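You operate a simulated robot arm through the tools that you are given. There is no shell and no other tool. Be economical: measure what you need, move in short steps, check, and stop when the job is done.

Carry out the task below with a simulated robot arm. There is one attempt and no reset: what you move stays moved.

Task
Put things in order on the top of the check bench. At the end: the grey paste can stands where the black rubber tool block stood; the black rubber tool block stands where the gold lock barrel stood; the black panel switch (marked "FAN") from the top of the check bench is on the brown small carton; the gold lock barrel from the top of the check bench stands where the black panel switch stood; whatever was shut is shut again. Leave all else as you found it, and nothing knocked over.

Only the result counts: the job must be done as asked and must still hold three seconds after the hand-in. Knocking over, shifting, dropping, spilling or breaking anything else fails it.

Robot
A 7-joint arm with a two-finger parallel gripper, fixed in place. Base frame: the origin is at the foot of the arm, x ahead of it, y to its left, z up; the work surface is at about z = 860. Lengths are in mm, angles in degrees, forces in N, time in s.
With the tool pointing down near the work surface it reaches from about 300 to 700 mm from the base axis. Its first joint turns from -66.0 to 66.0 degrees. Payload 1.57 kg.
Tool frame: the origin (TCP) lies between the finger pads and is the grasp point; the fingertips stand 30 mm ahead of it; z points along the fingers, y is the line along which they close. Largest opening 110 mm; finger width 24, thickness 12; the body of the gripper, 48 by 112 mm, starts 78 mm behind the TCP.
Orientation is that of the tool frame in the base frame, as [roll, pitch, yaw] about the fixed x, y, z axes, in that order (R = Rz(yaw) Ry(pitch) Rx(roll)). With the fingers straight down and closing along the base's y, the tool's x points along the base's -x, its y along +y and its z along -z.

Tools
- The arm moves only by the tool apply_moves. Its argument "steps" is a list of rows, each a list of 6 numbers: the shift along the tool's x, y, z in units of 50 mm (1.0 is 50 mm), then the turn, a rotation vector about the tool's x, y, z in units of 8 degrees (1.0 is 8 degrees). In form: [[dx, dy, dz, rx, ry, rz], ...]. A call has 1 to 12 rows; each row shifts and turns the commanded pose from where the row before left it, along the tool's axes as they then stand. "claw" is the gripper command, from -1 (shut) to 1 (fully open), values between in proportion, set as the call begins (left out, the last holds). A call with a number of a shift or a turn outside -1 to 1 is refused whole. A row lasts 0.2 s, in which the tool goes at most 50 mm and 8.6 degrees; a call with a longer step from one row to the next is refused whole, and so is a gripper value outside its range. A pose out of reach is approached as far as the arm can. The call stops where the force on the tool passes 40 N (or 10 N more than at its start, if that is more) or the arm is blocked; 0.2 s more then pass. The fingers move at their own pace (about 108 mm/s each) and stop on an object; they squeeze with about 22 N. The grip force told is the motor's: it shows also when the fingers shut on nothing. Time passes only in rows, and 0.2 s behind the last, so rows that do not move let the fingers close. It gives the time, the measured TCP pose, the force on the tool (base axes), the opening and the grip force at its end, in the units of the frame above (readings bear some noise).
- Cameras (640 x 400 px; columns grow to the right, rows downward): "scene" is fixed at [183.4, -426.4, 1387.7]; the picture's right is [0.40, -0.92, 0.00], its down [-0.66, -0.29, -0.70] and it looks along [0.64, 0.28, -0.72] (base axes); focal length 307 px, centre (320, 200). "wrist" rides on the gripper at [-36, 0, -80] in the tool frame; the picture's right is [0.00, -1.00, 0.00], its down [0.97, 0.00, -0.24] and it looks along [0.24, 0.00, 0.97] (tool axes); focal length 218 px, centre (320, 200).
- capture(camera): a new picture of that camera. No time passes.
- locate(camera, pixels): for up to 12 pixels [column, row] of the newest picture of that camera ("zoom" is the newest enlarged one), the place [x, y, z] in the base frame of the surface seen there, good to about 2 mm. No time passes.
- inspect(camera, box): a new picture of the part [left, top, right, bottom] of that camera's present view, enlarged. No time passes.
- hand_in(): hands the job in; it is judged then, once.

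Work in short steps. Measure before you move; look again where a grasp or a placing could have gone wrong, and mend it. You have 80 turns and 34 pictures in all, those below and enlarged ones among them. Open the gripper and draw the arm clear of the work before you hand the job in, unless the task says otherwise; then end with one line.

The tools are called after "Call:" as a command line: name --pt "numbers of a row" for each row, then --argument value for the rest, lists and objects as JSON in quotes. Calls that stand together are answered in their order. apply_moves: Moves the arm, as the interface text tells. Its arguments: {"type":"object","properties":{"steps":{"type":"array","items":{"type":"array","items":{"type":"number"}}},"claw":{"type":"number"}},"required":["steps"]} The other tools are called the same way: capture (camera) takes a picture; locate (camera, pixels) gives the place of the surface under pixels of a picture; inspect (camera, box) takes an enlarged picture of a part of a camera's view; hand_in () hands the job in.

At the start:

```text
time_s: 0.0
eef_pos: [467.1, -99.0, 1132.9]
tcp_rot: [180.0, 0.0, -180.0]
wrist_force: [1.0, 0.1, -0.1]
grip_width: 109.9
grasp_force: 0.1
```

scene: 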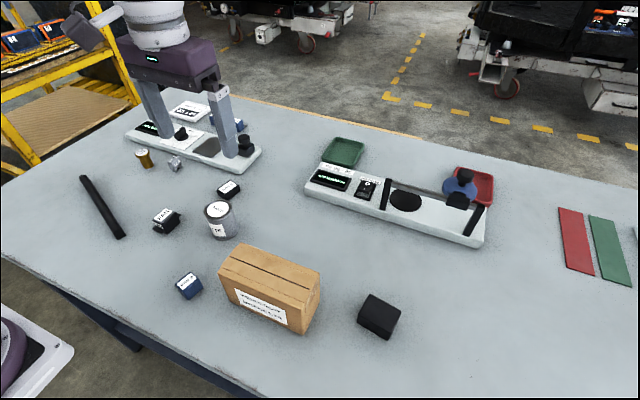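
wrist: 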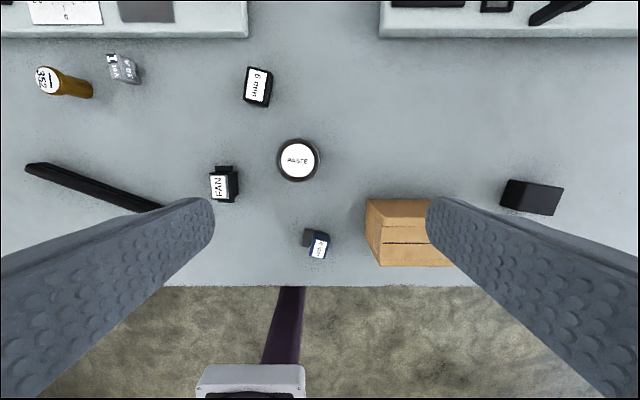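

The scene shows the gold barrel near (143,157), FAN switch (165,220), can (220,220), carton (270,287) and a black block (378,316). I enlarge both regions to identify and measure them.

Call:
inspect --camera "scene" --box '[70, 130, 270, 255]'

Call:
inspect --camera "scene" --box '[160, 230, 420, 392]'

```text
3.20 times, centred on (170, 192) of scene
```

zoom: 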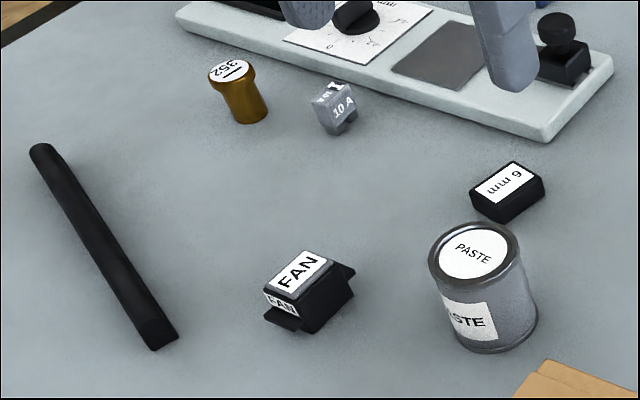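

```text
2.46 times, centred on (290, 311) of scene
```

zoom: 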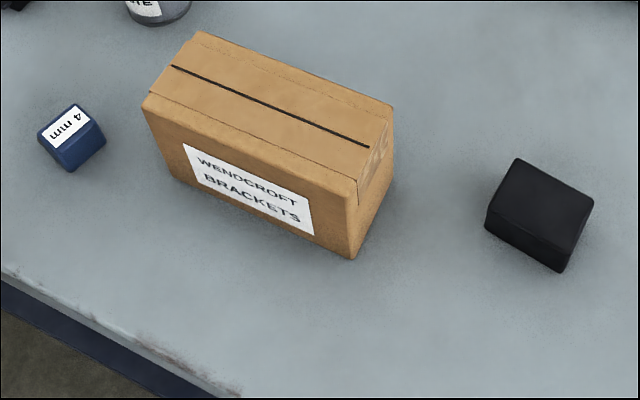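

The unlabelled black block at (378,316) is the rubber block; the others bear size labels. I locate key points in the wrist picture.

Call:
locate --camera "wrist" --pixels '[[298, 160], [219, 187], [48, 80], [508, 183], [562, 188], [501, 205], [555, 213], [535, 195], [368, 200], [382, 265], [420, 232], [85, 90]]'

Call:
locate --camera "scene" --pixels '[[240, 245], [319, 270], [304, 309], [220, 268], [370, 296], [400, 313], [390, 337], [359, 321], [218, 209], [142, 153], [166, 214], [190, 280]]'

Call:
inspect --camera "wrist" --box '[190, 50, 350, 270]'

```text
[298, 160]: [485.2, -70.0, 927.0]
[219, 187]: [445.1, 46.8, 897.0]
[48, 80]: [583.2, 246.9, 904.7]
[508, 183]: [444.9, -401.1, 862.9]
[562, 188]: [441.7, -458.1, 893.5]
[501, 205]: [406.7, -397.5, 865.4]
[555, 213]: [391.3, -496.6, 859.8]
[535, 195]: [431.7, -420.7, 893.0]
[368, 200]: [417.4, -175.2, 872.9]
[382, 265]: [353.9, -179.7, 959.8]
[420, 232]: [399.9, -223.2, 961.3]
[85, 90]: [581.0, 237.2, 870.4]
```

```text
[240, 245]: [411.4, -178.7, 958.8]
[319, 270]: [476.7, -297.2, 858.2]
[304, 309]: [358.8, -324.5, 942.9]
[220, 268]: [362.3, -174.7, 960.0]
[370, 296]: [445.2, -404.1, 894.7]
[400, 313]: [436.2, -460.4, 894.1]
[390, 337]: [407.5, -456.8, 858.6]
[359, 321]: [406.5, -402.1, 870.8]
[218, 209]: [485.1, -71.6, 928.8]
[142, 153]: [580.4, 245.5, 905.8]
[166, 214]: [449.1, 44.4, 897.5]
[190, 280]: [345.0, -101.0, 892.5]
```

```text
1.82 times, centred on (270, 160) of wrist
```

zoom: 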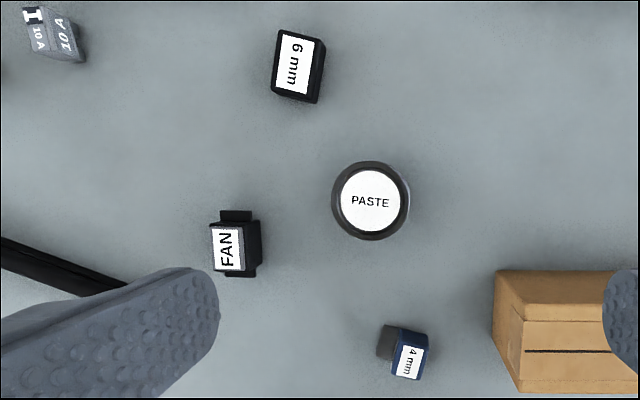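

Layout is clear: FAN switch ~(447,45), can ~(485,-71), barrel ~(582,243), block ~(425,-430), carton top z≈960. First the switch: I move to above it for a closer look.

Call:
apply_moves --pt "0.1 0.72 0.515 0 0 0" --pt "0.1 0.72 0.515 0 0 0" --pt "0.1 0.72 0.515 0 0 0" --pt "0.1 0.72 0.515 0 0 0" --pt "0 0 0 0 0 0" --claw 1

Call:
capture --camera "wrist"

```text
time_s: 1.2
eef_pos: [447.9, 47.4, 1029.0]
tcp_rot: [-180.0, -0.1, 180.0]
wrist_force: [-0.1, -0.5, 0.5]
grip_width: 110.3
grasp_force: 0.1
```

```text
28 pictures are left
```

wrist: 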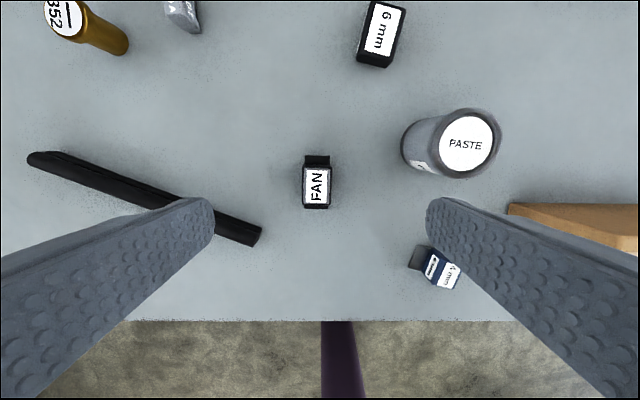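

Call:
inspect --camera "wrist" --box '[270, 140, 366, 220]'

```text
5.00 times, centred on (318, 180) of wrist
```

zoom: 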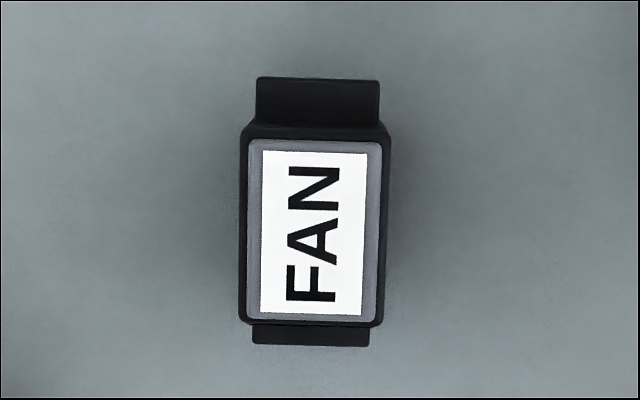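

The switch is nearly aligned with the tool (about 3° turned). I locate its edges to get the exact centre, and the can and barrel neighbours.

Call:
locate --camera "zoom" --pixels '[[252, 145], [380, 148], [250, 312], [374, 316], [315, 230], [318, 100], [310, 337], [258, 85], [378, 87], [255, 342], [366, 343]]'

```text
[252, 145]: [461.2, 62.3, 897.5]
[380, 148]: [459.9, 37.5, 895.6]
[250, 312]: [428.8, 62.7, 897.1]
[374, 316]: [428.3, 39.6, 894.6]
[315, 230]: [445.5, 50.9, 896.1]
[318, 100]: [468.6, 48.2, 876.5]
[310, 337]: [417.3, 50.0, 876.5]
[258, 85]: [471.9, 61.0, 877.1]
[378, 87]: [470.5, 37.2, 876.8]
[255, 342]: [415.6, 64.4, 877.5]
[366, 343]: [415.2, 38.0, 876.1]
```

Switch centre ≈ (444.3, 50.2), top 896, gripping width ~27 mm. I narrow the opening to ~60 mm (the black bar is near the left finger) and descend to TCP z≈895.

Call:
apply_moves --pt "0.072 0.056 0 0 0 0.0" --pt "0 0 0 0 0 0" --pt "0 0 0.9 0 0 0" --pt "0 0 0.9 0 0 0" --pt "0 0 0.5 0 0 0" --pt "0 0 0.38 0 0 0" --pt "0 0 0 0 0 0" --claw 0.09

```text
time_s: 2.8
eef_pos: [445.3, 48.3, 894.9]
tcp_rot: [-180.0, 0.0, 180.0]
wrist_force: [0.4, -0.5, -0.3]
grip_width: 60.2
grasp_force: 0.0
```

At grasp height with clear fingers; I close on the switch.

Call:
apply_moves --pt "0 0 0 0 0 0" --pt "0 0 0 0 0 0" --pt "0 0 0 0 0 0" --claw -1

```text
time_s: 3.6
eef_pos: [445.8, 48.5, 893.6]
tcp_rot: [-180.0, 0.0, 180.0]
wrist_force: [0.4, 0.6, -0.1]
grip_width: 29.1
grasp_force: 22.2
```

Gripped at 29 mm with 22 N. I lift 200 mm and carry it towards above the carton.

Call:
apply_moves --pt "0 0 -1 0 0 0" --pt "0 0 -1 0 0 0" --pt "0 0 -1 0 0 0" --pt "0 0 -1 0 0 0" --pt "0.166 -0.852 0 0 0 0" --pt "0.166 -0.852 0 0 0 0" --pt "0.166 -0.852 0 0 0 0" --pt "0.166 -0.852 0 0 0 0" --pt "0.166 -0.852 0 0 0 0" --pt "0.166 -0.852 0 0 0 0" --pt "0.166 -0.852 0 0 0 0" --pt "0 0 0 0 0 0"

Call:
capture --camera "wrist"

Call:
capture --camera "scene"

```text
time_s: 6.2
eef_pos: [388.0, -251.8, 1096.5]
tcp_rot: [180.0, 0.0, -180.0]
wrist_force: [0.3, -0.6, 0.5]
grip_width: 0.0
grasp_force: 21.1
```

```text
26 pictures are left
```

wrist: 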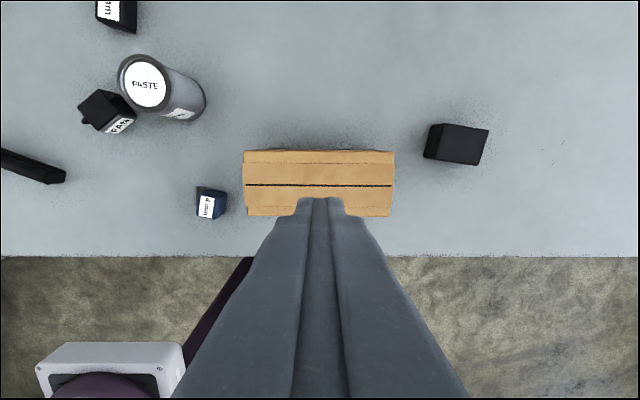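

```text
25 pictures are left
```

scene: 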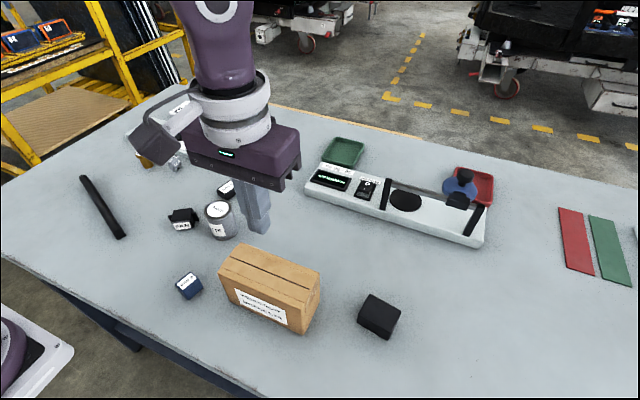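

The grip slipped: opening is 0 and the switch lies against/near the can at wrist (108,112). I enlarge and measure that area.

Call:
inspect --camera "scene" --box '[150, 175, 262, 245]'

Call:
locate --camera "zoom" --pixels '[[390, 185], [340, 185], [450, 190], [390, 150], [390, 235], [205, 235], [130, 200], [265, 200], [175, 285], [280, 265], [230, 195]]'

Call:
locate --camera "wrist" --pixels '[[146, 86], [125, 86], [167, 86], [146, 60], [146, 106], [97, 105], [120, 128], [130, 110], [85, 122], [84, 110], [110, 92], [134, 125]]'

```text
5.71 times, centred on (206, 210) of scene
```

zoom: 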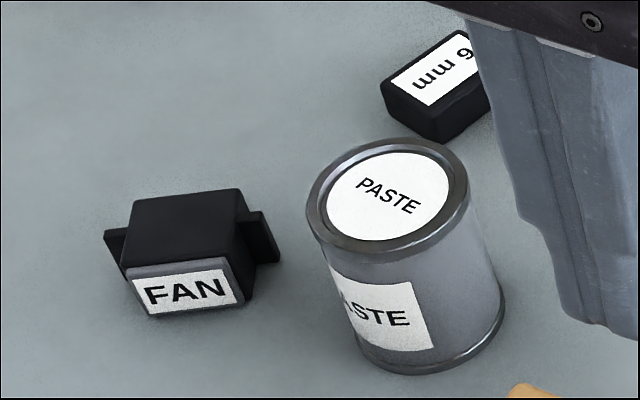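

```text
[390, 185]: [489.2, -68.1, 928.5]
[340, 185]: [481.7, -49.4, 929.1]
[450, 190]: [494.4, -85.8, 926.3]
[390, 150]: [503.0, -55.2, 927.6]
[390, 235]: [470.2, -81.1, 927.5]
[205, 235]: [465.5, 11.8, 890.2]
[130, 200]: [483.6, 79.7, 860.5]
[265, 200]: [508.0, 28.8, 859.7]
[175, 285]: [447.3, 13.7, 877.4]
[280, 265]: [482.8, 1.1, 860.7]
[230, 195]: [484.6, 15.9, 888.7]
```

```text
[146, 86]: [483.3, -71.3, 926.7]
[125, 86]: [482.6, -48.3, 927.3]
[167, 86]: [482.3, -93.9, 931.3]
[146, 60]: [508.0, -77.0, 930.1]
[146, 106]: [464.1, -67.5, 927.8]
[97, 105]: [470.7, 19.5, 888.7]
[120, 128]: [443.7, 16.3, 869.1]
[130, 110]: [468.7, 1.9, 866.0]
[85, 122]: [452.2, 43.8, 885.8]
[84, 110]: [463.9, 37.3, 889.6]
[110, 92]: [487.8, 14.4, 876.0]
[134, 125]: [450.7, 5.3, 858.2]
```

The can is unmoved (centre ≈ (484,-71)), but the switch fell onto its side near (467,18), face towards -x. I move above it for a close look; later carries must be much gentler.

Call:
apply_moves --pt "-0.22 0.9 0.05 0 0 0" --pt "-0.22 0.9 0.15 0 0 0" --pt "-0.22 0.9 0.15 0 0 0" --pt "-0.22 0.9 0.15 0 0 0" --pt "-0.22 0.9 0.3 0 0 0" --pt "-0.22 0.9 0.3 0 0 0" --pt "0 0 0 0 0 0" --claw 1

Call:
inspect --camera "wrist" --box '[230, 110, 410, 222]'

```text
time_s: 7.8
eef_pos: [454.5, 20.6, 1035.9]
tcp_rot: [179.9, 0.0, -179.9]
wrist_force: [-0.6, -0.1, -1.0]
grip_width: 110.0
grasp_force: 0.1
```

```text
3.56 times, centred on (320, 166) of wrist
```

zoom: 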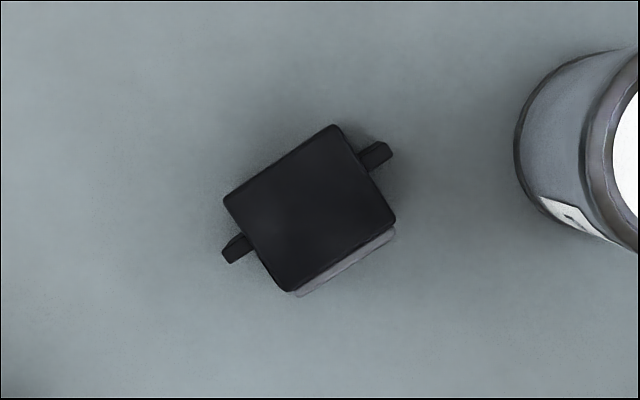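

The switch lies with its flange ends at zoom (235,248) and (380,153), face to lower right. I locate these.

Call:
locate --camera "zoom" --pixels '[[235, 250], [380, 154], [228, 198], [335, 128], [393, 218], [288, 288], [310, 208], [345, 255], [336, 272], [250, 240], [364, 160]]'

```text
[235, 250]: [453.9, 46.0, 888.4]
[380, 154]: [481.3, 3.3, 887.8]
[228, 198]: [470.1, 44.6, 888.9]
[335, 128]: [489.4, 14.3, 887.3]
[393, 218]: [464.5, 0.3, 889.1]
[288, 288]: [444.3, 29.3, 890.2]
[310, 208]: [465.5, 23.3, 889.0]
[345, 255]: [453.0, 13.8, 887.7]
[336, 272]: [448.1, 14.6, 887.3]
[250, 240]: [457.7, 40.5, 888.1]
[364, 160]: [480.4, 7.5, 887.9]
```

Flange axis runs along (0.54,-0.84), centre ≈ (467.6,24.6). Plan: grip the flange ends with the tool yawed 32.5° and tilted 40°, then rotate the switch upright and set it down. I first turn and tilt at safe height.

Call:
apply_moves --pt "0 -0.086 0 0 0 -1" --pt "0 0 0 0 0 -1" --pt "0 0 0 0 0 -1" --pt "0 0 0 0 0 -1" --pt "0 0 0 0 -1 -0.06" --pt "0 0 0 0 -1 0" --pt "0 0 0 0 -1 0" --pt "0 0 0 0 -1 0" --pt "0 0 0 0 -1 0" --pt "0 0 0 0 0 0" --claw 0.45

```text
time_s: 10.0
eef_pos: [452.4, 16.5, 1039.5]
tcp_rot: [-179.9, 40.1, -147.5]
wrist_force: [0.1, 0.5, -0.6]
grip_width: 80.1
grasp_force: 0.1
```

Pose is as intended. I descend 125 mm first and check the height.

Call:
apply_moves --pt "0.611 0 0.728 0 0 0" --pt "0.611 0 0.728 0 0 0" --pt "0.386 0 0.46 0 0 0" --pt "0 0 0 0 0 0"

Call:
inspect --camera "wrist" --box '[160, 100, 480, 300]'

```text
time_s: 11.0
eef_pos: [449.8, 14.1, 912.0]
tcp_rot: [180.0, 40.1, -147.5]
wrist_force: [-0.5, 0.7, 0.2]
grip_width: 79.6
grasp_force: 0.0
```

```text
2.00 times, centred on (320, 200) of wrist
```

zoom: 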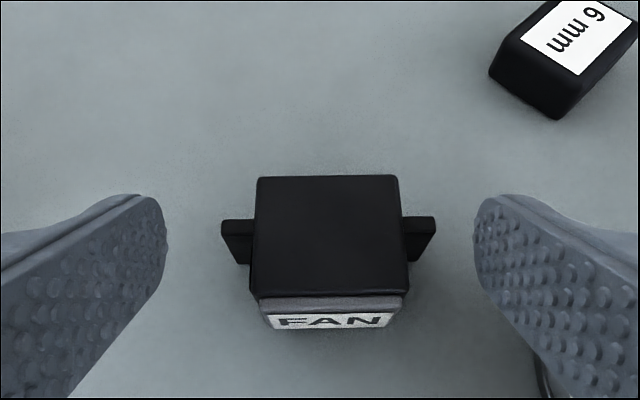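

Well aligned laterally. I recheck flange positions from this closer view.

Call:
locate --camera "zoom" --pixels '[[235, 226], [423, 224], [240, 250], [420, 248], [330, 180], [330, 290], [238, 262], [422, 258]]'

```text
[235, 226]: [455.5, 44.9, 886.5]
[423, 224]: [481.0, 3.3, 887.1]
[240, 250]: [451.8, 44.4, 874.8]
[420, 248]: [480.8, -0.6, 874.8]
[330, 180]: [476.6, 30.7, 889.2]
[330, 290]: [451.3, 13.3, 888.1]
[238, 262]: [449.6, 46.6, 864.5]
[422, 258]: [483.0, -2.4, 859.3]
```

I advance to TCP ≈ (454.5,16,893.5) and close on the flange ends.

Call:
apply_moves --pt "0.09 0 0.17 0 0 0" --pt "0.087 0 0.165 0 0 0" --pt "0 0 0 0 0 0"

Call:
apply_moves --pt "0 0 0 0 0 0" --pt "0 0 0 0 0 0" --pt "0 0 0 0 0 0" --claw -1

Call:
inspect --camera "wrist" --box '[160, 100, 480, 300]'

```text
time_s: 11.8
eef_pos: [452.4, 17.0, 895.4]
tcp_rot: [180.0, 40.0, -147.5]
wrist_force: [-0.2, 0.2, 0.0]
grip_width: 79.8
grasp_force: 0.2
```

```text
time_s: 12.6
eef_pos: [453.7, 17.4, 894.6]
tcp_rot: [-179.9, 40.0, -147.5]
wrist_force: [0.1, 0.0, -0.1]
grip_width: 57.2
grasp_force: 21.9
```

```text
2.00 times, centred on (320, 200) of wrist
```

zoom: 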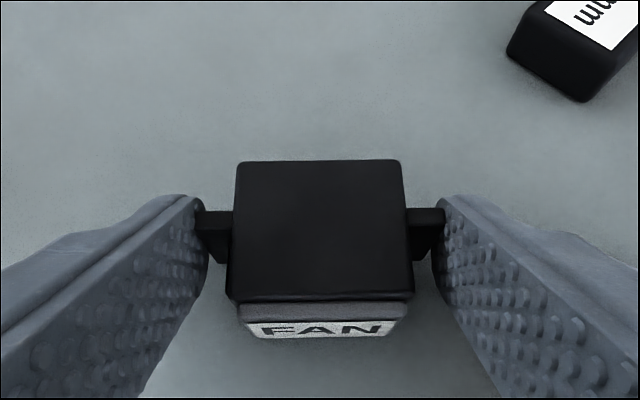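

Flanges gripped (57 mm, 22 N). I lift slowly 60 mm.

Call:
apply_moves --pt "-0.03 0 -0.04 0 0 0" --pt "-0.06 0 -0.08 0 0 0" --pt "-0.129 0 -0.153 0 0 0" --pt "-0.129 0 -0.153 0 0 0" --pt "-0.129 0 -0.153 0 0 0" --pt "-0.129 0 -0.153 0 0 0" --pt "-0.1 0 -0.12 0 0 0" --pt "-0.05 0 -0.06 0 0 0" --pt "0 0 0 0 0 0"

Call:
inspect --camera "wrist" --box '[160, 100, 480, 300]'

```text
time_s: 14.6
eef_pos: [454.4, 17.3, 957.6]
tcp_rot: [180.0, 40.1, -147.6]
wrist_force: [-0.2, 0.1, -0.3]
grip_width: 57.0
grasp_force: 22.5
```

```text
2.00 times, centred on (320, 200) of wrist
```

zoom: 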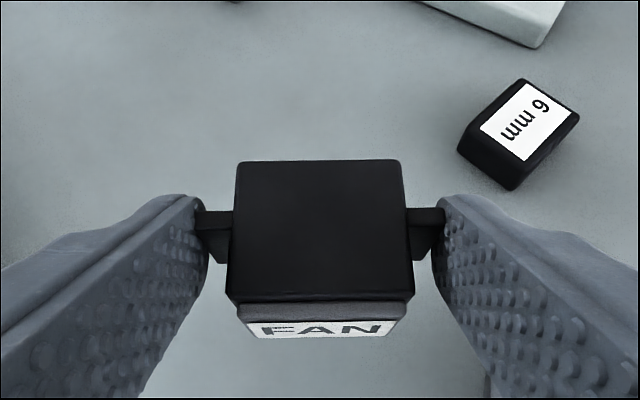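

Held firmly. I rotate about the tool's y slowly, towards upright, 46° for a start.

Call:
apply_moves --pt "0 0 0 0 0.25 0" --pt "0 0 0 0 0.5 0" --pt "0 0 0 0 0.5 0" --pt "0 0 0 0 0.5 0" --pt "0 0 0 0 0.5 0" --pt "0 0 0 0 0.5 0" --pt "0 0 0 0 0.5 0" --pt "0 0 0 0 0.5 0" --pt "0 0 0 0 0.5 0" --pt "0 0 0 0 0.5 0" --pt "0 0 0 0 0.5 0" --pt "0 0 0 0 0.25 0"

Call:
apply_moves --pt "0 0 0 0 0.25 0" --pt "0 0 0 0 0.5 0" --pt "0 0 0 0 0.5 0" --pt "0 0 0 0 0.5 0" --pt "0 0 0 0 0.5 0" --pt "0 0 0 0 0.5 0" --pt "0 0 0 0 0.5 0" --pt "0 0 0 0 0.5 0" --pt "0 0 0 0 0.5 0" --pt "0 0 0 0 0.5 0" --pt "0 0 0 0 0.25 0" --pt "0 0 0 0 0 0"

Call:
capture --camera "scene"

```text
time_s: 17.2
eef_pos: [455.7, 17.3, 957.1]
tcp_rot: [-179.9, -4.1, -147.4]
wrist_force: [-0.5, -0.6, -0.1]
grip_width: 57.0
grasp_force: 21.9
```

```text
time_s: 19.8
eef_pos: [456.2, 17.1, 956.2]
tcp_rot: [-179.9, -43.9, -147.6]
wrist_force: [0.8, 0.0, -0.2]
grip_width: 57.2
grasp_force: 21.9
```

```text
19 pictures are left
```

scene: 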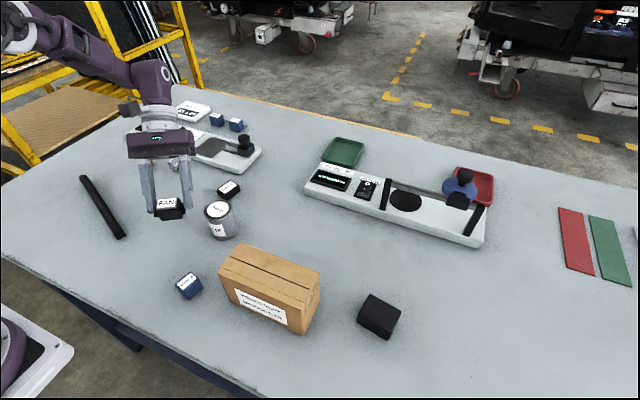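

Tilt reached -44°, so the switch is 6° from upright and firmly held; it can go straight to the carton. I locate the carton's top corners.

Call:
locate --camera "scene" --pixels '[[239, 246], [317, 271], [223, 264], [301, 294], [270, 268], [320, 272], [304, 298], [220, 262], [300, 265], [260, 280]]'

Call:
apply_moves --pt "0.03 0 -0.03 0 0 0" --pt "0.07 0 -0.07 0 0 0" --pt "0.14 0 -0.144 0 0 0" --pt "0.14 0 -0.144 0 0 0" --pt "0.14 0 -0.144 0 0 0" --pt "0.14 0 -0.144 0 0 0" --pt "0.14 0 -0.144 0 0 0" --pt "0.14 0 -0.144 0 0 0" --pt "0.14 0 -0.144 0 0 0" --pt "0.07 0 -0.07 0 0 0" --pt "0.03 0 -0.03 0 0 0" --pt "0 0 0 0 0 0"

```text
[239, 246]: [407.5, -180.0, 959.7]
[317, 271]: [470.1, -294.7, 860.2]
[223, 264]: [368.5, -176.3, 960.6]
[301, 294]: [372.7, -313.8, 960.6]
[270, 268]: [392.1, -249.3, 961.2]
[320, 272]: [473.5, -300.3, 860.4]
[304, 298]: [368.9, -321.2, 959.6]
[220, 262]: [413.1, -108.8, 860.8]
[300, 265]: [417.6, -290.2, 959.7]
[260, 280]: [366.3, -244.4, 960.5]
```

```text
time_s: 22.4
eef_pos: [454.7, 15.7, 1040.7]
tcp_rot: [-179.8, -44.0, -147.6]
wrist_force: [-0.3, -0.7, 0.3]
grip_width: 57.0
grasp_force: 21.8
```

Carton centre ≈ (389,-249), top 960. I carry the switch there in small steps while turning the yaw by -32.5°; first half.

Call:
apply_moves --pt "0.106 -0.1695 0.102 -0.1176 0 0.1217" --pt "0.106 -0.1695 0.102 -0.1176 0 0.1217" --pt "0.106 -0.1695 0.102 -0.1176 0 0.1217" --pt "0.106 -0.1695 0.102 -0.1176 0 0.1217" --pt "0.0938 -0.1828 0.0907 -0.1176 0 0.1217" --pt "0.0938 -0.1828 0.0907 -0.1176 0 0.1217" --pt "0.0938 -0.1828 0.0907 -0.1176 0 0.1217" --pt "0.0938 -0.1828 0.0907 -0.1176 0 0.1217" --pt "0.0809 -0.1943 0.0782 -0.1176 0 0.1217" --pt "0.0809 -0.1943 0.0782 -0.1176 0 0.1217" --pt "0.0809 -0.1943 0.0782 -0.1176 0 0.1217" --pt "0.0809 -0.1943 0.0782 -0.1176 0 0.1217"

Call:
apply_moves --pt "0.0674 -0.204 0.0651 -0.1176 0 0.1217" --pt "0.0674 -0.204 0.0651 -0.1176 0 0.1217" --pt "0.0674 -0.204 0.0651 -0.1176 0 0.1217" --pt "0.0674 -0.204 0.0651 -0.1176 0 0.1217" --pt "0.0533 -0.212 0.0515 -0.1176 0 0.1217" --pt "0.0533 -0.212 0.0515 -0.1176 0 0.1217" --pt "0.0533 -0.212 0.0515 -0.1176 0 0.1217" --pt "0.0533 -0.212 0.0515 -0.1176 0 0.1217" --pt "0.0387 -0.218 0.0374 -0.1176 0 0.1217" --pt "0.0387 -0.218 0.0374 -0.1176 0 0.1217" --pt "0.0387 -0.218 0.0374 -0.1176 0 0.1217" --pt "0.0387 -0.218 0.0374 -0.1176 0 0.1217"

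Call:
inspect --camera "scene" --box '[180, 150, 420, 345]'

```text
time_s: 25.0
eef_pos: [430.6, -114.9, 1040.6]
tcp_rot: [180.0, -44.0, -163.7]
wrist_force: [0.1, 0.7, -0.6]
grip_width: 57.1
grasp_force: 22.0
```

```text
time_s: 27.6
eef_pos: [405.2, -248.0, 1039.7]
tcp_rot: [-180.0, -44.0, -180.0]
wrist_force: [-0.6, 0.1, -1.2]
grip_width: 57.2
grasp_force: 22.1
```

```text
2.05 times, centred on (300, 248) of scene
```

zoom: 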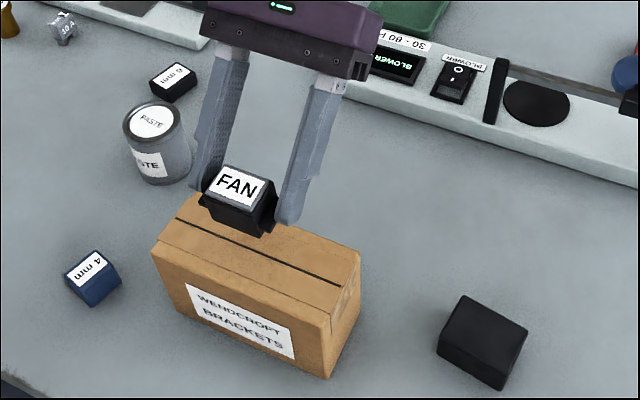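

The switch hovers over the carton. I locate its face to confirm position and height.

Call:
locate --camera "zoom" --pixels '[[222, 172], [268, 183], [210, 190], [255, 203], [238, 186], [260, 232], [235, 222]]'

```text
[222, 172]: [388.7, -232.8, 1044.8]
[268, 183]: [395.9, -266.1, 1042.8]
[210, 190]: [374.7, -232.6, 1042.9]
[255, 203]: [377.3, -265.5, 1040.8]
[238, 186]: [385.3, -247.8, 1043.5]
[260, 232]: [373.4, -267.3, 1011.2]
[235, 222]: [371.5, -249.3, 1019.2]
```

Face at z≈1043, so base ≈1007. I lower 44 mm gently, then check.

Call:
apply_moves --pt "-0.113 0 0.03 0 0 0" --pt "-0.139 0 0.144 0 0 0" --pt "-0.139 0 0.144 0 0 0" --pt "-0.139 0 0.144 0 0 0" --pt "-0.07 0 0.072 0 0 0" --pt "-0.056 0 0.058 0 0 0" --pt "0 0 0 0 0 0"

Call:
inspect --camera "scene" --box '[200, 200, 340, 290]'

```text
time_s: 29.2
eef_pos: [409.3, -247.0, 996.6]
tcp_rot: [180.0, -44.0, -179.9]
wrist_force: [-0.7, 0.7, 0.0]
grip_width: 57.1
grasp_force: 22.0
```

```text
4.44 times, centred on (270, 245) of scene
```

zoom: 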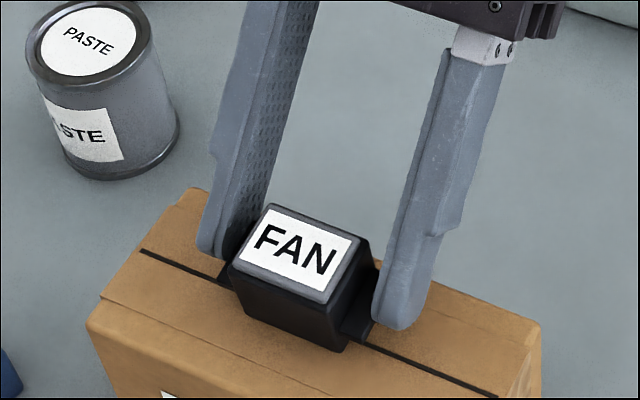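

The base is just a few mm above the carton. I lower in 1 mm steps and watch the force.

Call:
apply_moves --pt "-0.014 0 0.0144 0 0 0" --pt "-0.014 0 0.0144 0 0 0" --pt "0 0 0 0 0 0"

Call:
apply_moves --pt "-0.014 0 0.0144 0 0 0" --pt "0 0 0 0 0 0"

Call:
apply_moves --pt "-0.014 0 0.0144 0 0 0" --pt "0 0 0 0 0 0"

```text
time_s: 30.0
eef_pos: [409.1, -246.6, 994.8]
tcp_rot: [-180.0, -44.0, -179.9]
wrist_force: [0.2, 3.6, 10.8]
grip_width: 57.1
grasp_force: 22.6
```

```text
time_s: 30.6
eef_pos: [409.3, -247.4, 992.3]
tcp_rot: [-179.9, -44.0, 180.0]
wrist_force: [0.0, -0.3, 17.2]
grip_width: 57.0
grasp_force: 22.2
```

```text
time_s: 31.2
eef_pos: [408.2, -247.0, 992.1]
tcp_rot: [179.9, -44.0, -179.9]
wrist_force: [-0.6, -0.7, 16.7]
grip_width: 57.5
grasp_force: 22.4
```

Contact confirmed (17 N). I release to ~75 mm opening and look.

Call:
apply_moves --pt "0 0 0 0 0 0" --pt "0 0 0 0 0 0" --claw 0.36

Call:
inspect --camera "scene" --box '[200, 200, 340, 290]'

```text
time_s: 31.8
eef_pos: [408.6, -247.3, 991.1]
tcp_rot: [180.0, -44.0, -179.9]
wrist_force: [-0.7, 0.0, 0.3]
grip_width: 74.8
grasp_force: 0.1
```

```text
4.44 times, centred on (270, 245) of scene
```

zoom: 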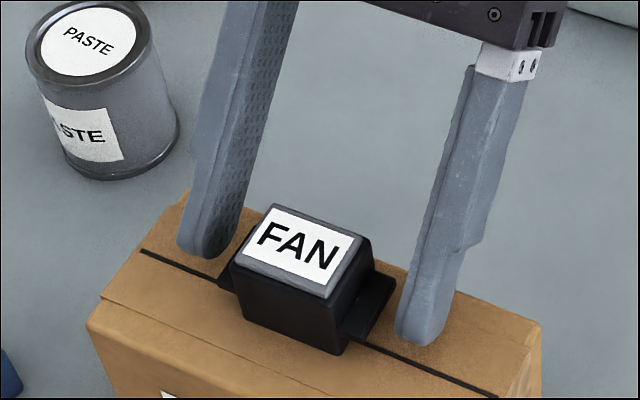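

The switch stands upright on the carton. I retreat back along the tool axis, straighten the tool, and rise.

Call:
apply_moves --pt "0 0 -0.4 0 0 0" --pt "0 0 -0.6 0 0 0" --pt "0 0 -0.8 0 0 0" --pt "0 0 -0.8 0 0 0" --pt "0 0 0 0 -1 0" --pt "0 0 0 0 -1 0" --pt "0 0 0 0 -1 0" --pt "0 0 0 0 -1 0" --pt "0 0 0 0 -1 0" --pt "0 0 0 0 -0.5 0" --pt "0 0 0 0 0 0"

Call:
apply_moves --pt "-0.15 0.85 0 0 0 0" --pt "-0.15 0.85 0 0 0 0" --pt "-0.15 0.85 0 0 0 0" --pt "-0.15 0.85 0 0 0 0" --pt "-0.15 0.85 0 0 0 0" --pt "-0.15 0.85 0 0 0 0" --pt "-0.15 0.85 0 0 0 0" --pt "-0.15 0.85 0 0 0 0" --pt "-0.15 0.85 0 0 0 0" --pt "-0.15 0.85 0 0 0 0" --pt "-0.15 0.85 0 0 0 0" --pt "0 0 0 0 0 0"

Call:
capture --camera "wrist"

```text
time_s: 34.2
eef_pos: [452.2, -247.1, 1035.0]
tcp_rot: [180.0, 0.0, -179.9]
wrist_force: [0.3, -0.9, 0.4]
grip_width: 74.4
grasp_force: 0.0
out of reach, approached as far as the arm can: row 3, 4
```

```text
time_s: 36.8
eef_pos: [530.4, 222.6, 1036.5]
tcp_rot: [-180.0, 0.0, -179.9]
wrist_force: [0.1, -0.1, 0.2]
grip_width: 74.7
grasp_force: 0.0
```

```text
15 pictures are left
```

wrist: 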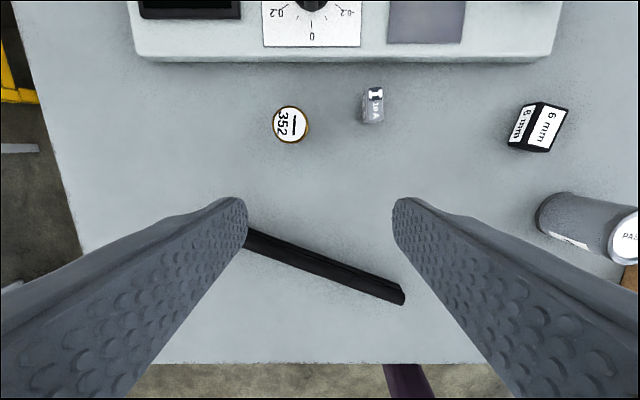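

The barrel top is at (291,124), fuse beside it at (374,106). I locate both.

Call:
locate --camera "wrist" --pixels '[[291, 124], [275, 124], [307, 124], [291, 109], [291, 140], [366, 106], [363, 115], [374, 92], [280, 62], [320, 60], [374, 120], [300, 142]]'

Call:
inspect --camera "wrist" --box '[250, 70, 410, 160]'

```text
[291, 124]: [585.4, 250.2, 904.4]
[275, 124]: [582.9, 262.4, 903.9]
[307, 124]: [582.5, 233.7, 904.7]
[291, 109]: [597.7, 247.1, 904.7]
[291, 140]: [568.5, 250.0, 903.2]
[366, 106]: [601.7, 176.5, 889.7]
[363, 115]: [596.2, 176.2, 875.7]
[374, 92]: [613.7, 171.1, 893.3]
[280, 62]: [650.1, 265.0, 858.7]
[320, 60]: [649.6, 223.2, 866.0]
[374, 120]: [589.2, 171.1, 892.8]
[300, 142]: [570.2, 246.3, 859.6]
```

```text
4.00 times, centred on (330, 115) of wrist
```

zoom: 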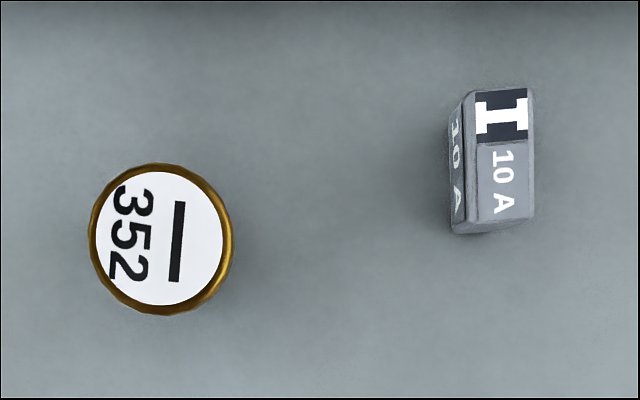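

Barrel centre ≈ (583,248), top 904, head ⌀≈30. I move over it and descend to TCP z≈897.

Call:
apply_moves --pt "-0.526 0.254 0 0 0 0" --pt "-0.526 0.254 0 0 0 0" --pt "0 0 0 0 0 0" --pt "0 0 0.8 0 0 0" --pt "0 0 0.8 0 0 0" --pt "0 0 0.8 0 0 0" --pt "0 0 0 0 0 0"

Call:
capture --camera "wrist"

```text
time_s: 38.4
eef_pos: [583.0, 245.8, 914.7]
tcp_rot: [-180.0, 0.1, -179.9]
wrist_force: [0.1, 0.3, -0.2]
grip_width: 74.8
grasp_force: 0.0
```

```text
13 pictures are left
```

wrist: 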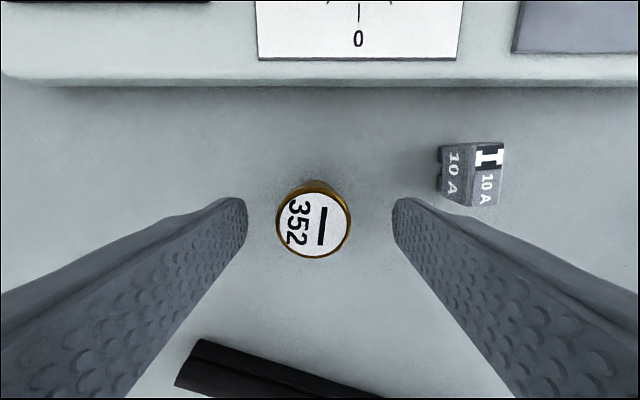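

Nearly centred. I measure the barrel once more here.

Call:
locate --camera "wrist" --pixels '[[313, 224], [279, 224], [348, 224], [313, 194], [313, 255]]'

```text
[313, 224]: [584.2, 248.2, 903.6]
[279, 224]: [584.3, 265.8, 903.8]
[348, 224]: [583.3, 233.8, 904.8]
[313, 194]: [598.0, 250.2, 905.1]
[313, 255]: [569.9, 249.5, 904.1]
```

Barrel centre (584,249). I centre, go down to z≈897, and close.

Call:
apply_moves --pt "-0.02 0.05 0.17 0 0 0" --pt "0 0 0.17 0 0 0" --pt "0 0 0 0 0 0"

Call:
apply_moves --pt "0 0 0 0 0 0" --pt "0 0 0 0 0 0" --pt "0 0 0 0 0 0" --claw -1

Call:
apply_moves --pt "0 0 -0.05 0 0 0" --pt "0 0 -0.1 0 0 0" --pt "0 0 -0.2 0 0 0" --pt "0 0 -0.2 0 0 0" --pt "0 0 -0.1 0 0 0" --pt "0 0 0 0 0 0"

Call:
inspect --camera "wrist" --box '[160, 100, 480, 300]'

```text
time_s: 39.2
eef_pos: [586.5, 249.0, 897.5]
tcp_rot: [-180.0, -0.1, -180.0]
wrist_force: [0.2, -0.7, 1.0]
grip_width: 74.7
grasp_force: 0.1
```

```text
time_s: 40.0
eef_pos: [586.2, 249.2, 898.1]
tcp_rot: [-179.9, 0.0, -179.9]
wrist_force: [0.6, -0.1, 0.1]
grip_width: 32.8
grasp_force: 21.9
```

```text
time_s: 41.4
eef_pos: [584.5, 249.3, 931.3]
tcp_rot: [-180.0, 0.1, -179.9]
wrist_force: [0.0, -0.1, -1.4]
grip_width: 32.6
grasp_force: 22.0
```

```text
2.00 times, centred on (320, 200) of wrist
```

zoom: 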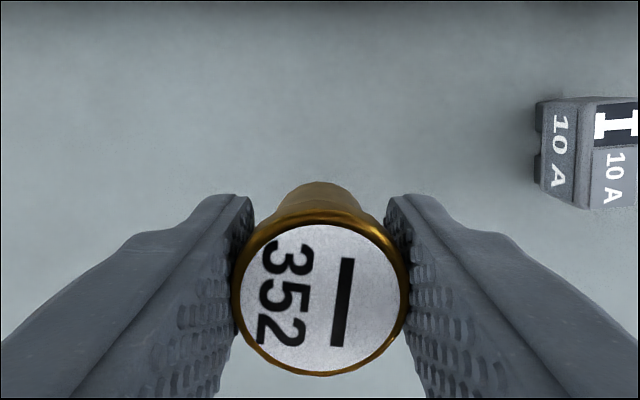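

Barrel held (32.7 mm). I carry it slowly towards (444,50) at a raised height.

Call:
apply_moves --pt "0.03 -0.05 -0.1 0 0 0" --pt "0.08 -0.12 -0.15 0 0 0" --pt "0.1405 -0.199 -0.1 0 0 0" --pt "0.1405 -0.199 -0.05 0 0 0" --pt "0.1405 -0.199 0 0 0 0" --pt "0.1405 -0.199 0 0 0 0" --pt "0.1405 -0.199 0 0 0 0" --pt "0.1405 -0.199 0 0 0 0" --pt "0.1405 -0.199 0 0 0 0" --pt "0.1405 -0.199 0 0 0 0" --pt "0.1405 -0.199 0 0 0 0" --pt "0.1405 -0.199 0 0 0 0"

Call:
apply_moves --pt "0.1405 -0.199 0 0 0 0" --pt "0.1405 -0.199 0 0 0 0" --pt "0.1405 -0.199 0 0 0 0" --pt "0.1405 -0.199 0 0 0 0" --pt "0.1405 -0.199 0 0 0 0" --pt "0.1405 -0.199 0 0 0 0" --pt "0.1405 -0.199 0 0 0 0" --pt "0.1405 -0.199 0 0 0 0" --pt "0.1 -0.14 0 0 0 0" --pt "0.06 -0.08 0 0 0 0" --pt "0 0 0 0 0 0"

Call:
capture --camera "scene"

```text
time_s: 44.0
eef_pos: [511.8, 139.4, 948.9]
tcp_rot: [180.0, 0.0, -180.0]
wrist_force: [0.5, -0.4, -0.8]
grip_width: 32.7
grasp_force: 22.2
```

```text
time_s: 46.4
eef_pos: [446.8, 48.5, 951.0]
tcp_rot: [179.9, 0.0, -179.9]
wrist_force: [0.6, 0.5, -2.2]
grip_width: 32.6
grasp_force: 22.4
```

```text
11 pictures are left
```

scene: 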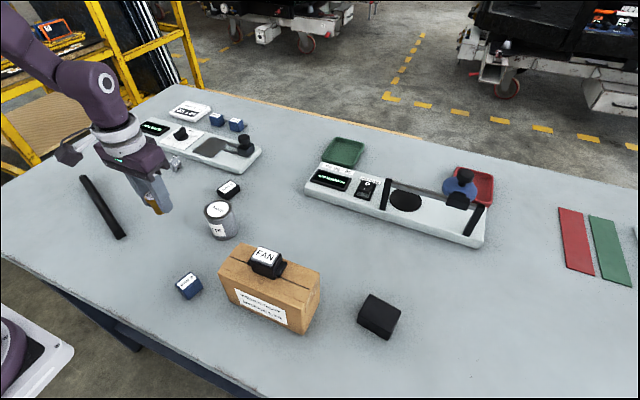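

The barrel is still held over the switch's old spot. I lower 48 mm, then finish in fine steps.

Call:
apply_moves --pt "0.03 0.03 0.1 0 0 0" --pt "0 0 0.25 0 0 0" --pt "0 0 0.25 0 0 0" --pt "0 0 0.2 0 0 0" --pt "0 0 0.12 0 0 0" --pt "0 0 0.06 0 0 0" --pt "0 0 0 0 0 0"

Call:
apply_moves --pt "0 0 0.02 0 0 0" --pt "0 0 0.02 0 0 0" --pt "0 0 0 0 0 0"

```text
time_s: 48.0
eef_pos: [444.7, 50.0, 902.0]
tcp_rot: [-179.9, 0.0, -179.8]
wrist_force: [0.1, 0.2, -2.1]
grip_width: 32.4
grasp_force: 21.7
```

```text
time_s: 48.8
eef_pos: [444.2, 50.1, 898.7]
tcp_rot: [-180.0, 0.2, -179.9]
wrist_force: [0.3, -0.9, 0.2]
grip_width: 32.7
grasp_force: 22.0
```

Weight is now carried by the bench. One more half millimetre, then release.

Call:
apply_moves --pt "0 0 0.015 0 0 0" --pt "0 0 0 0 0 0"

Call:
apply_moves --pt "0 0 0 0 0 0" --pt "0 0 0 0 0 0" --pt "0 0 -0.5 0 0 0" --pt "0 0 -0.9 0 0 0" --pt "0 0 -0.9 0 0 0" --pt "0 0 -0.7 0 0 0" --pt "0 0 0 0 0 0" --claw 0.3

Call:
capture --camera "wrist"

```text
time_s: 49.4
eef_pos: [446.3, 50.1, 897.5]
tcp_rot: [180.0, 0.0, -179.9]
wrist_force: [-0.1, -0.2, -1.6]
grip_width: 32.4
grasp_force: 22.4
```

```text
time_s: 51.0
eef_pos: [445.1, 52.5, 1049.6]
tcp_rot: [179.9, 0.0, -179.8]
wrist_force: [-0.5, 0.3, -0.1]
grip_width: 71.7
grasp_force: 0.1
```

```text
10 pictures are left
```

wrist: 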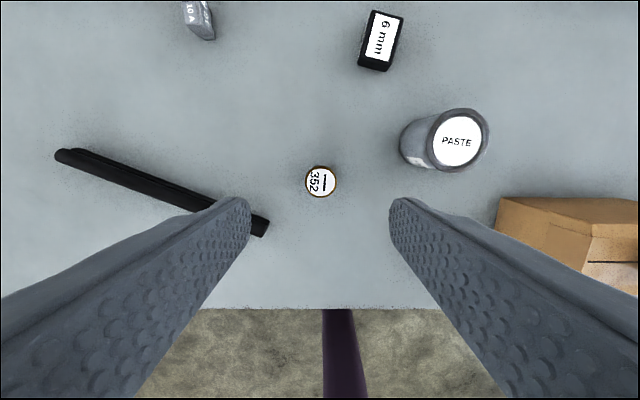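

Call:
locate --camera "wrist" --pixels '[[321, 181], [306, 181], [335, 181], [321, 168], [321, 194]]'

Call:
apply_moves --pt "0 -0.9 -0.1 0 0 0" --pt "0 -0.9 -0.1 0 0 0" --pt "0 -0.9 -0.1 0 0 0" --pt "0 -0.9 -0.1 0 0 0" --pt "0 -0.9 -0.1 0 0 0" --pt "0 -0.9 0 0 0 0" --pt "0 -0.9 0 0 0 0" --pt "0.05 -0.9 0 0 0 0" --pt "0.1 -0.9 0 0 0 0" --pt "0.1 -0.9 0 0 0 0" --pt "0.1 -0.5 0 0 0 0" --pt "0 0 0 0 0 0"

Call:
inspect --camera "wrist" --box '[220, 100, 420, 225]'

```text
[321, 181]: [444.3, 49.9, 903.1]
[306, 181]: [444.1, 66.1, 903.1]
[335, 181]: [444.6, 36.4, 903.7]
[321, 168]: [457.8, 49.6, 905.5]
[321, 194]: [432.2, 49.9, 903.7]
```

```text
time_s: 53.6
eef_pos: [429.5, -425.8, 1076.1]
tcp_rot: [-180.0, 0.0, -179.9]
wrist_force: [0.5, 0.0, -0.9]
grip_width: 71.6
grasp_force: 0.1
```

```text
3.20 times, centred on (320, 162) of wrist
```

zoom: 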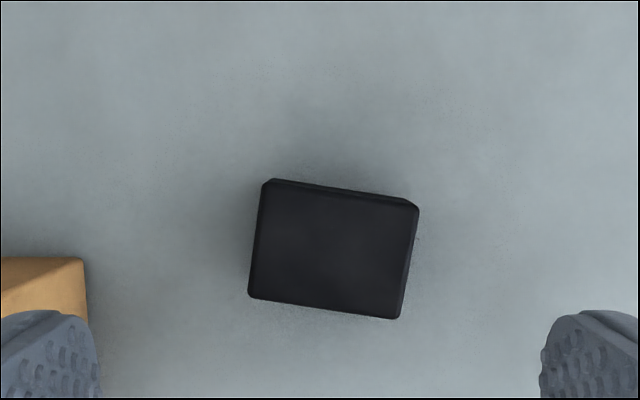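

The barrel stands exactly at (444.3,49.9). The rubber block now sits below at zoom centre (332,250); I locate its corners.

Call:
locate --camera "zoom" --pixels '[[270, 186], [410, 208], [255, 293], [396, 313], [332, 250], [340, 196], [325, 300], [262, 240], [400, 260]]'

```text
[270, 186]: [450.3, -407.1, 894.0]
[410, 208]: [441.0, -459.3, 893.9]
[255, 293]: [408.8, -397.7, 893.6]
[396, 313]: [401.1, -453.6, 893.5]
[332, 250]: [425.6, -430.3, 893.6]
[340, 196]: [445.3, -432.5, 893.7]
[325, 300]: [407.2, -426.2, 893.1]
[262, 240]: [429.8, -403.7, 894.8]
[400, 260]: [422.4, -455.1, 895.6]
```

Block centre ≈ (425.3,-429.4), 56×42, top 894, turned -9°. I align yaw and descend most of the way with an 85 mm opening.

Call:
apply_moves --pt "0.05 -0.076 0 0 0 0" --pt "0 0 0 0 0 0.56" --pt "0 0 0 0 0 0.565" --pt "0 0 0.8 0 0 0" --pt "0 0 0.8 0 0 0" --pt "0 0 0.8 0 0 0" --pt "0 0 0.7 0 0 0" --pt "0 0 0 0 0 0" --claw 0.545

Call:
capture --camera "wrist"

```text
time_s: 55.4
eef_pos: [426.4, -427.7, 916.0]
tcp_rot: [-180.0, 0.0, 171.1]
wrist_force: [-0.5, 0.4, 0.1]
grip_width: 84.8
grasp_force: 0.0
```

```text
8 pictures are left
```

wrist: 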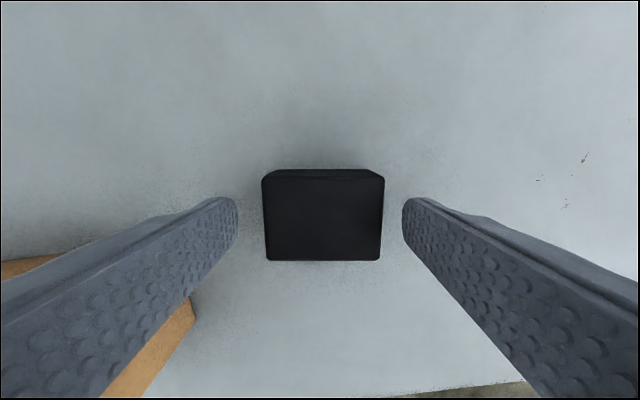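

Aligned (block edges 264–382, centre ≈323). I descend 22 mm, close, and lift gently.

Call:
apply_moves --pt "0 -0.025 0.2 0 0 0" --pt "0 0 0.24 0 0 0" --pt "0 0 0 0 0 0"

Call:
apply_moves --pt "0 0 0 0 0 0" --pt "0 0 0 0 0 0" --pt "0 0 0 0 0 0" --claw -1

Call:
apply_moves --pt "0 0 -0.05 0 0 0" --pt "0 0 -0.1 0 0 0" --pt "0 0 -0.2 0 0 0" --pt "0 0 -0.2 0 0 0" --pt "0 0 -0.2 0 0 0" --pt "0 0 0 0 0 0"

```text
time_s: 56.2
eef_pos: [427.1, -430.0, 895.5]
tcp_rot: [180.0, 0.0, 171.1]
wrist_force: [0.5, -0.6, 0.8]
grip_width: 85.0
grasp_force: 0.0
```

```text
time_s: 57.0
eef_pos: [426.2, -429.7, 897.5]
tcp_rot: [-180.0, 0.0, 171.1]
wrist_force: [-0.3, -1.1, 0.4]
grip_width: 59.3
grasp_force: 22.2
```

```text
time_s: 58.4
eef_pos: [424.4, -430.8, 933.7]
tcp_rot: [-179.9, 0.0, 171.2]
wrist_force: [-0.4, 0.1, -1.4]
grip_width: 59.4
grasp_force: 22.3
```

Block held at 59 mm. I raise it 66 mm while turning the yaw back by 9°.

Call:
apply_moves --pt "0 0 -0.1 0 0 -0.1" --pt "0 0 -0.2 0 0 -0.2" --pt "0 0 -0.2 0 0 -0.2" --pt "0 0 -0.22 0 0 -0.2" --pt "0 0 -0.22 0 0 -0.2" --pt "0 0 -0.2 0 0 -0.125" --pt "0 0 -0.12 0 0 -0.1" --pt "0 0 -0.06 0 0 0" --pt "0 0 0 0 0 0"

Call:
apply_moves --pt "-0.02 0.08 0 0 0 0" --pt "-0.045 0.19 0 0 0 0" --pt "-0.0676 0.29 0 0 0 0" --pt "-0.0676 0.29 0 0 0 0" --pt "-0.0676 0.29 0 0 0 0" --pt "-0.0676 0.29 0 0 0 0" --pt "-0.0676 0.29 0 0 0 0" --pt "-0.0676 0.29 0 0 0 0" --pt "-0.0676 0.29 0 0 0 0" --pt "-0.0676 0.29 0 0 0 0" --pt "-0.0676 0.29 0 0 0 0" --pt "-0.0676 0.29 0 0 0 0"

Call:
apply_moves --pt "-0.0676 0.29 0 0 0 0" --pt "-0.0676 0.29 0 0 0 0" --pt "-0.0676 0.29 0 0 0 0" --pt "-0.0676 0.29 0 0 0 0" --pt "-0.0676 0.29 0 0 0 0" --pt "-0.0676 0.29 0 0 0 0" --pt "-0.0676 0.29 0 0 0 0" --pt "-0.0676 0.29 0 0 0 0" --pt "-0.0676 0.29 0 0 0 0" --pt "-0.0676 0.29 0 0 0 0" --pt "-0.0676 0.29 0 0 0 0" --pt "-0.0676 0.29 0 0 0 0"

Call:
apply_moves --pt "-0.0676 0.29 0 0 0 0" --pt "-0.0676 0.29 0 0 0 0" --pt "-0.0676 0.29 0 0 0 0" --pt "-0.0676 0.29 0 0 0 0" --pt "-0.0676 0.29 0 0 0 0" --pt "-0.0676 0.29 0 0 0 0" --pt "-0.0676 0.29 0 0 0 0" --pt "-0.0676 0.29 0 0 0 0" --pt "-0.0676 0.29 0 0 0 0" --pt "-0.0676 0.29 0 0 0 0" --pt "-0.0676 0.29 0 0 0 0" --pt "-0.0676 0.29 0 0 0 0"

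```text
time_s: 60.4
eef_pos: [424.4, -430.3, 1000.2]
tcp_rot: [-180.0, 0.0, -179.9]
wrist_force: [0.9, 0.4, -1.3]
grip_width: 59.3
grasp_force: 22.1
```

```text
time_s: 63.0
eef_pos: [462.7, -270.8, 997.4]
tcp_rot: [180.0, 0.0, -180.0]
wrist_force: [0.2, 0.9, -0.6]
grip_width: 59.5
grasp_force: 21.6
```

```text
time_s: 65.6
eef_pos: [505.1, -97.7, 1000.1]
tcp_rot: [-180.0, 0.1, -180.0]
wrist_force: [-0.4, -0.5, -1.7]
grip_width: 59.5
grasp_force: 22.7
```

```text
time_s: 68.2
eef_pos: [544.1, 77.1, 1001.1]
tcp_rot: [180.0, 0.0, 180.0]
wrist_force: [0.3, -0.2, -1.0]
grip_width: 59.3
grasp_force: 21.5
```

Still held. I continue the last 172 mm to above (584,249).

Call:
apply_moves --pt "-0.072 0.305 0 0 0 0" --pt "-0.072 0.305 0 0 0 0" --pt "-0.072 0.305 0 0 0 0" --pt "-0.072 0.305 0 0 0 0" --pt "-0.072 0.305 0 0 0 0" --pt "-0.072 0.305 0 0 0 0" --pt "-0.072 0.305 0 0 0 0" --pt "-0.072 0.305 0 0 0 0" --pt "-0.072 0.305 0 0 0 0" --pt "-0.072 0.305 0 0 0 0" --pt "-0.06 0.25 0 0 0 0" --pt "-0.03 0.14 0 0 0 0"

Call:
apply_moves --pt "0 0 0.1 0 0 0" --pt "0 0 0.25 0 0 0" --pt "0 0 0.25 0 0 0" --pt "0 0 0.25 0 0 0" --pt "0 0 0.25 0 0 0" --pt "0 0 0.25 0 0 0" --pt "0 0 0.2 0 0 0" --pt "0 0 0.1 0 0 0" --pt "0 0 0 0 0 0"

Call:
inspect --camera "wrist" --box '[160, 60, 560, 310]'

```text
time_s: 70.8
eef_pos: [585.4, 249.7, 1002.1]
tcp_rot: [180.0, 0.0, -179.9]
wrist_force: [-0.6, -0.3, -1.4]
grip_width: 59.5
grasp_force: 21.9
```

```text
time_s: 72.8
eef_pos: [584.0, 250.1, 917.2]
tcp_rot: [179.9, -0.1, -179.9]
wrist_force: [0.4, 0.5, -0.6]
grip_width: 59.3
grasp_force: 22.0
```

```text
1.60 times, centred on (360, 185) of wrist
```

zoom: 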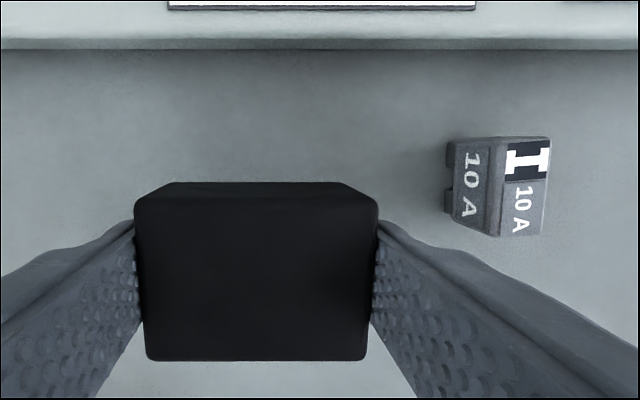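

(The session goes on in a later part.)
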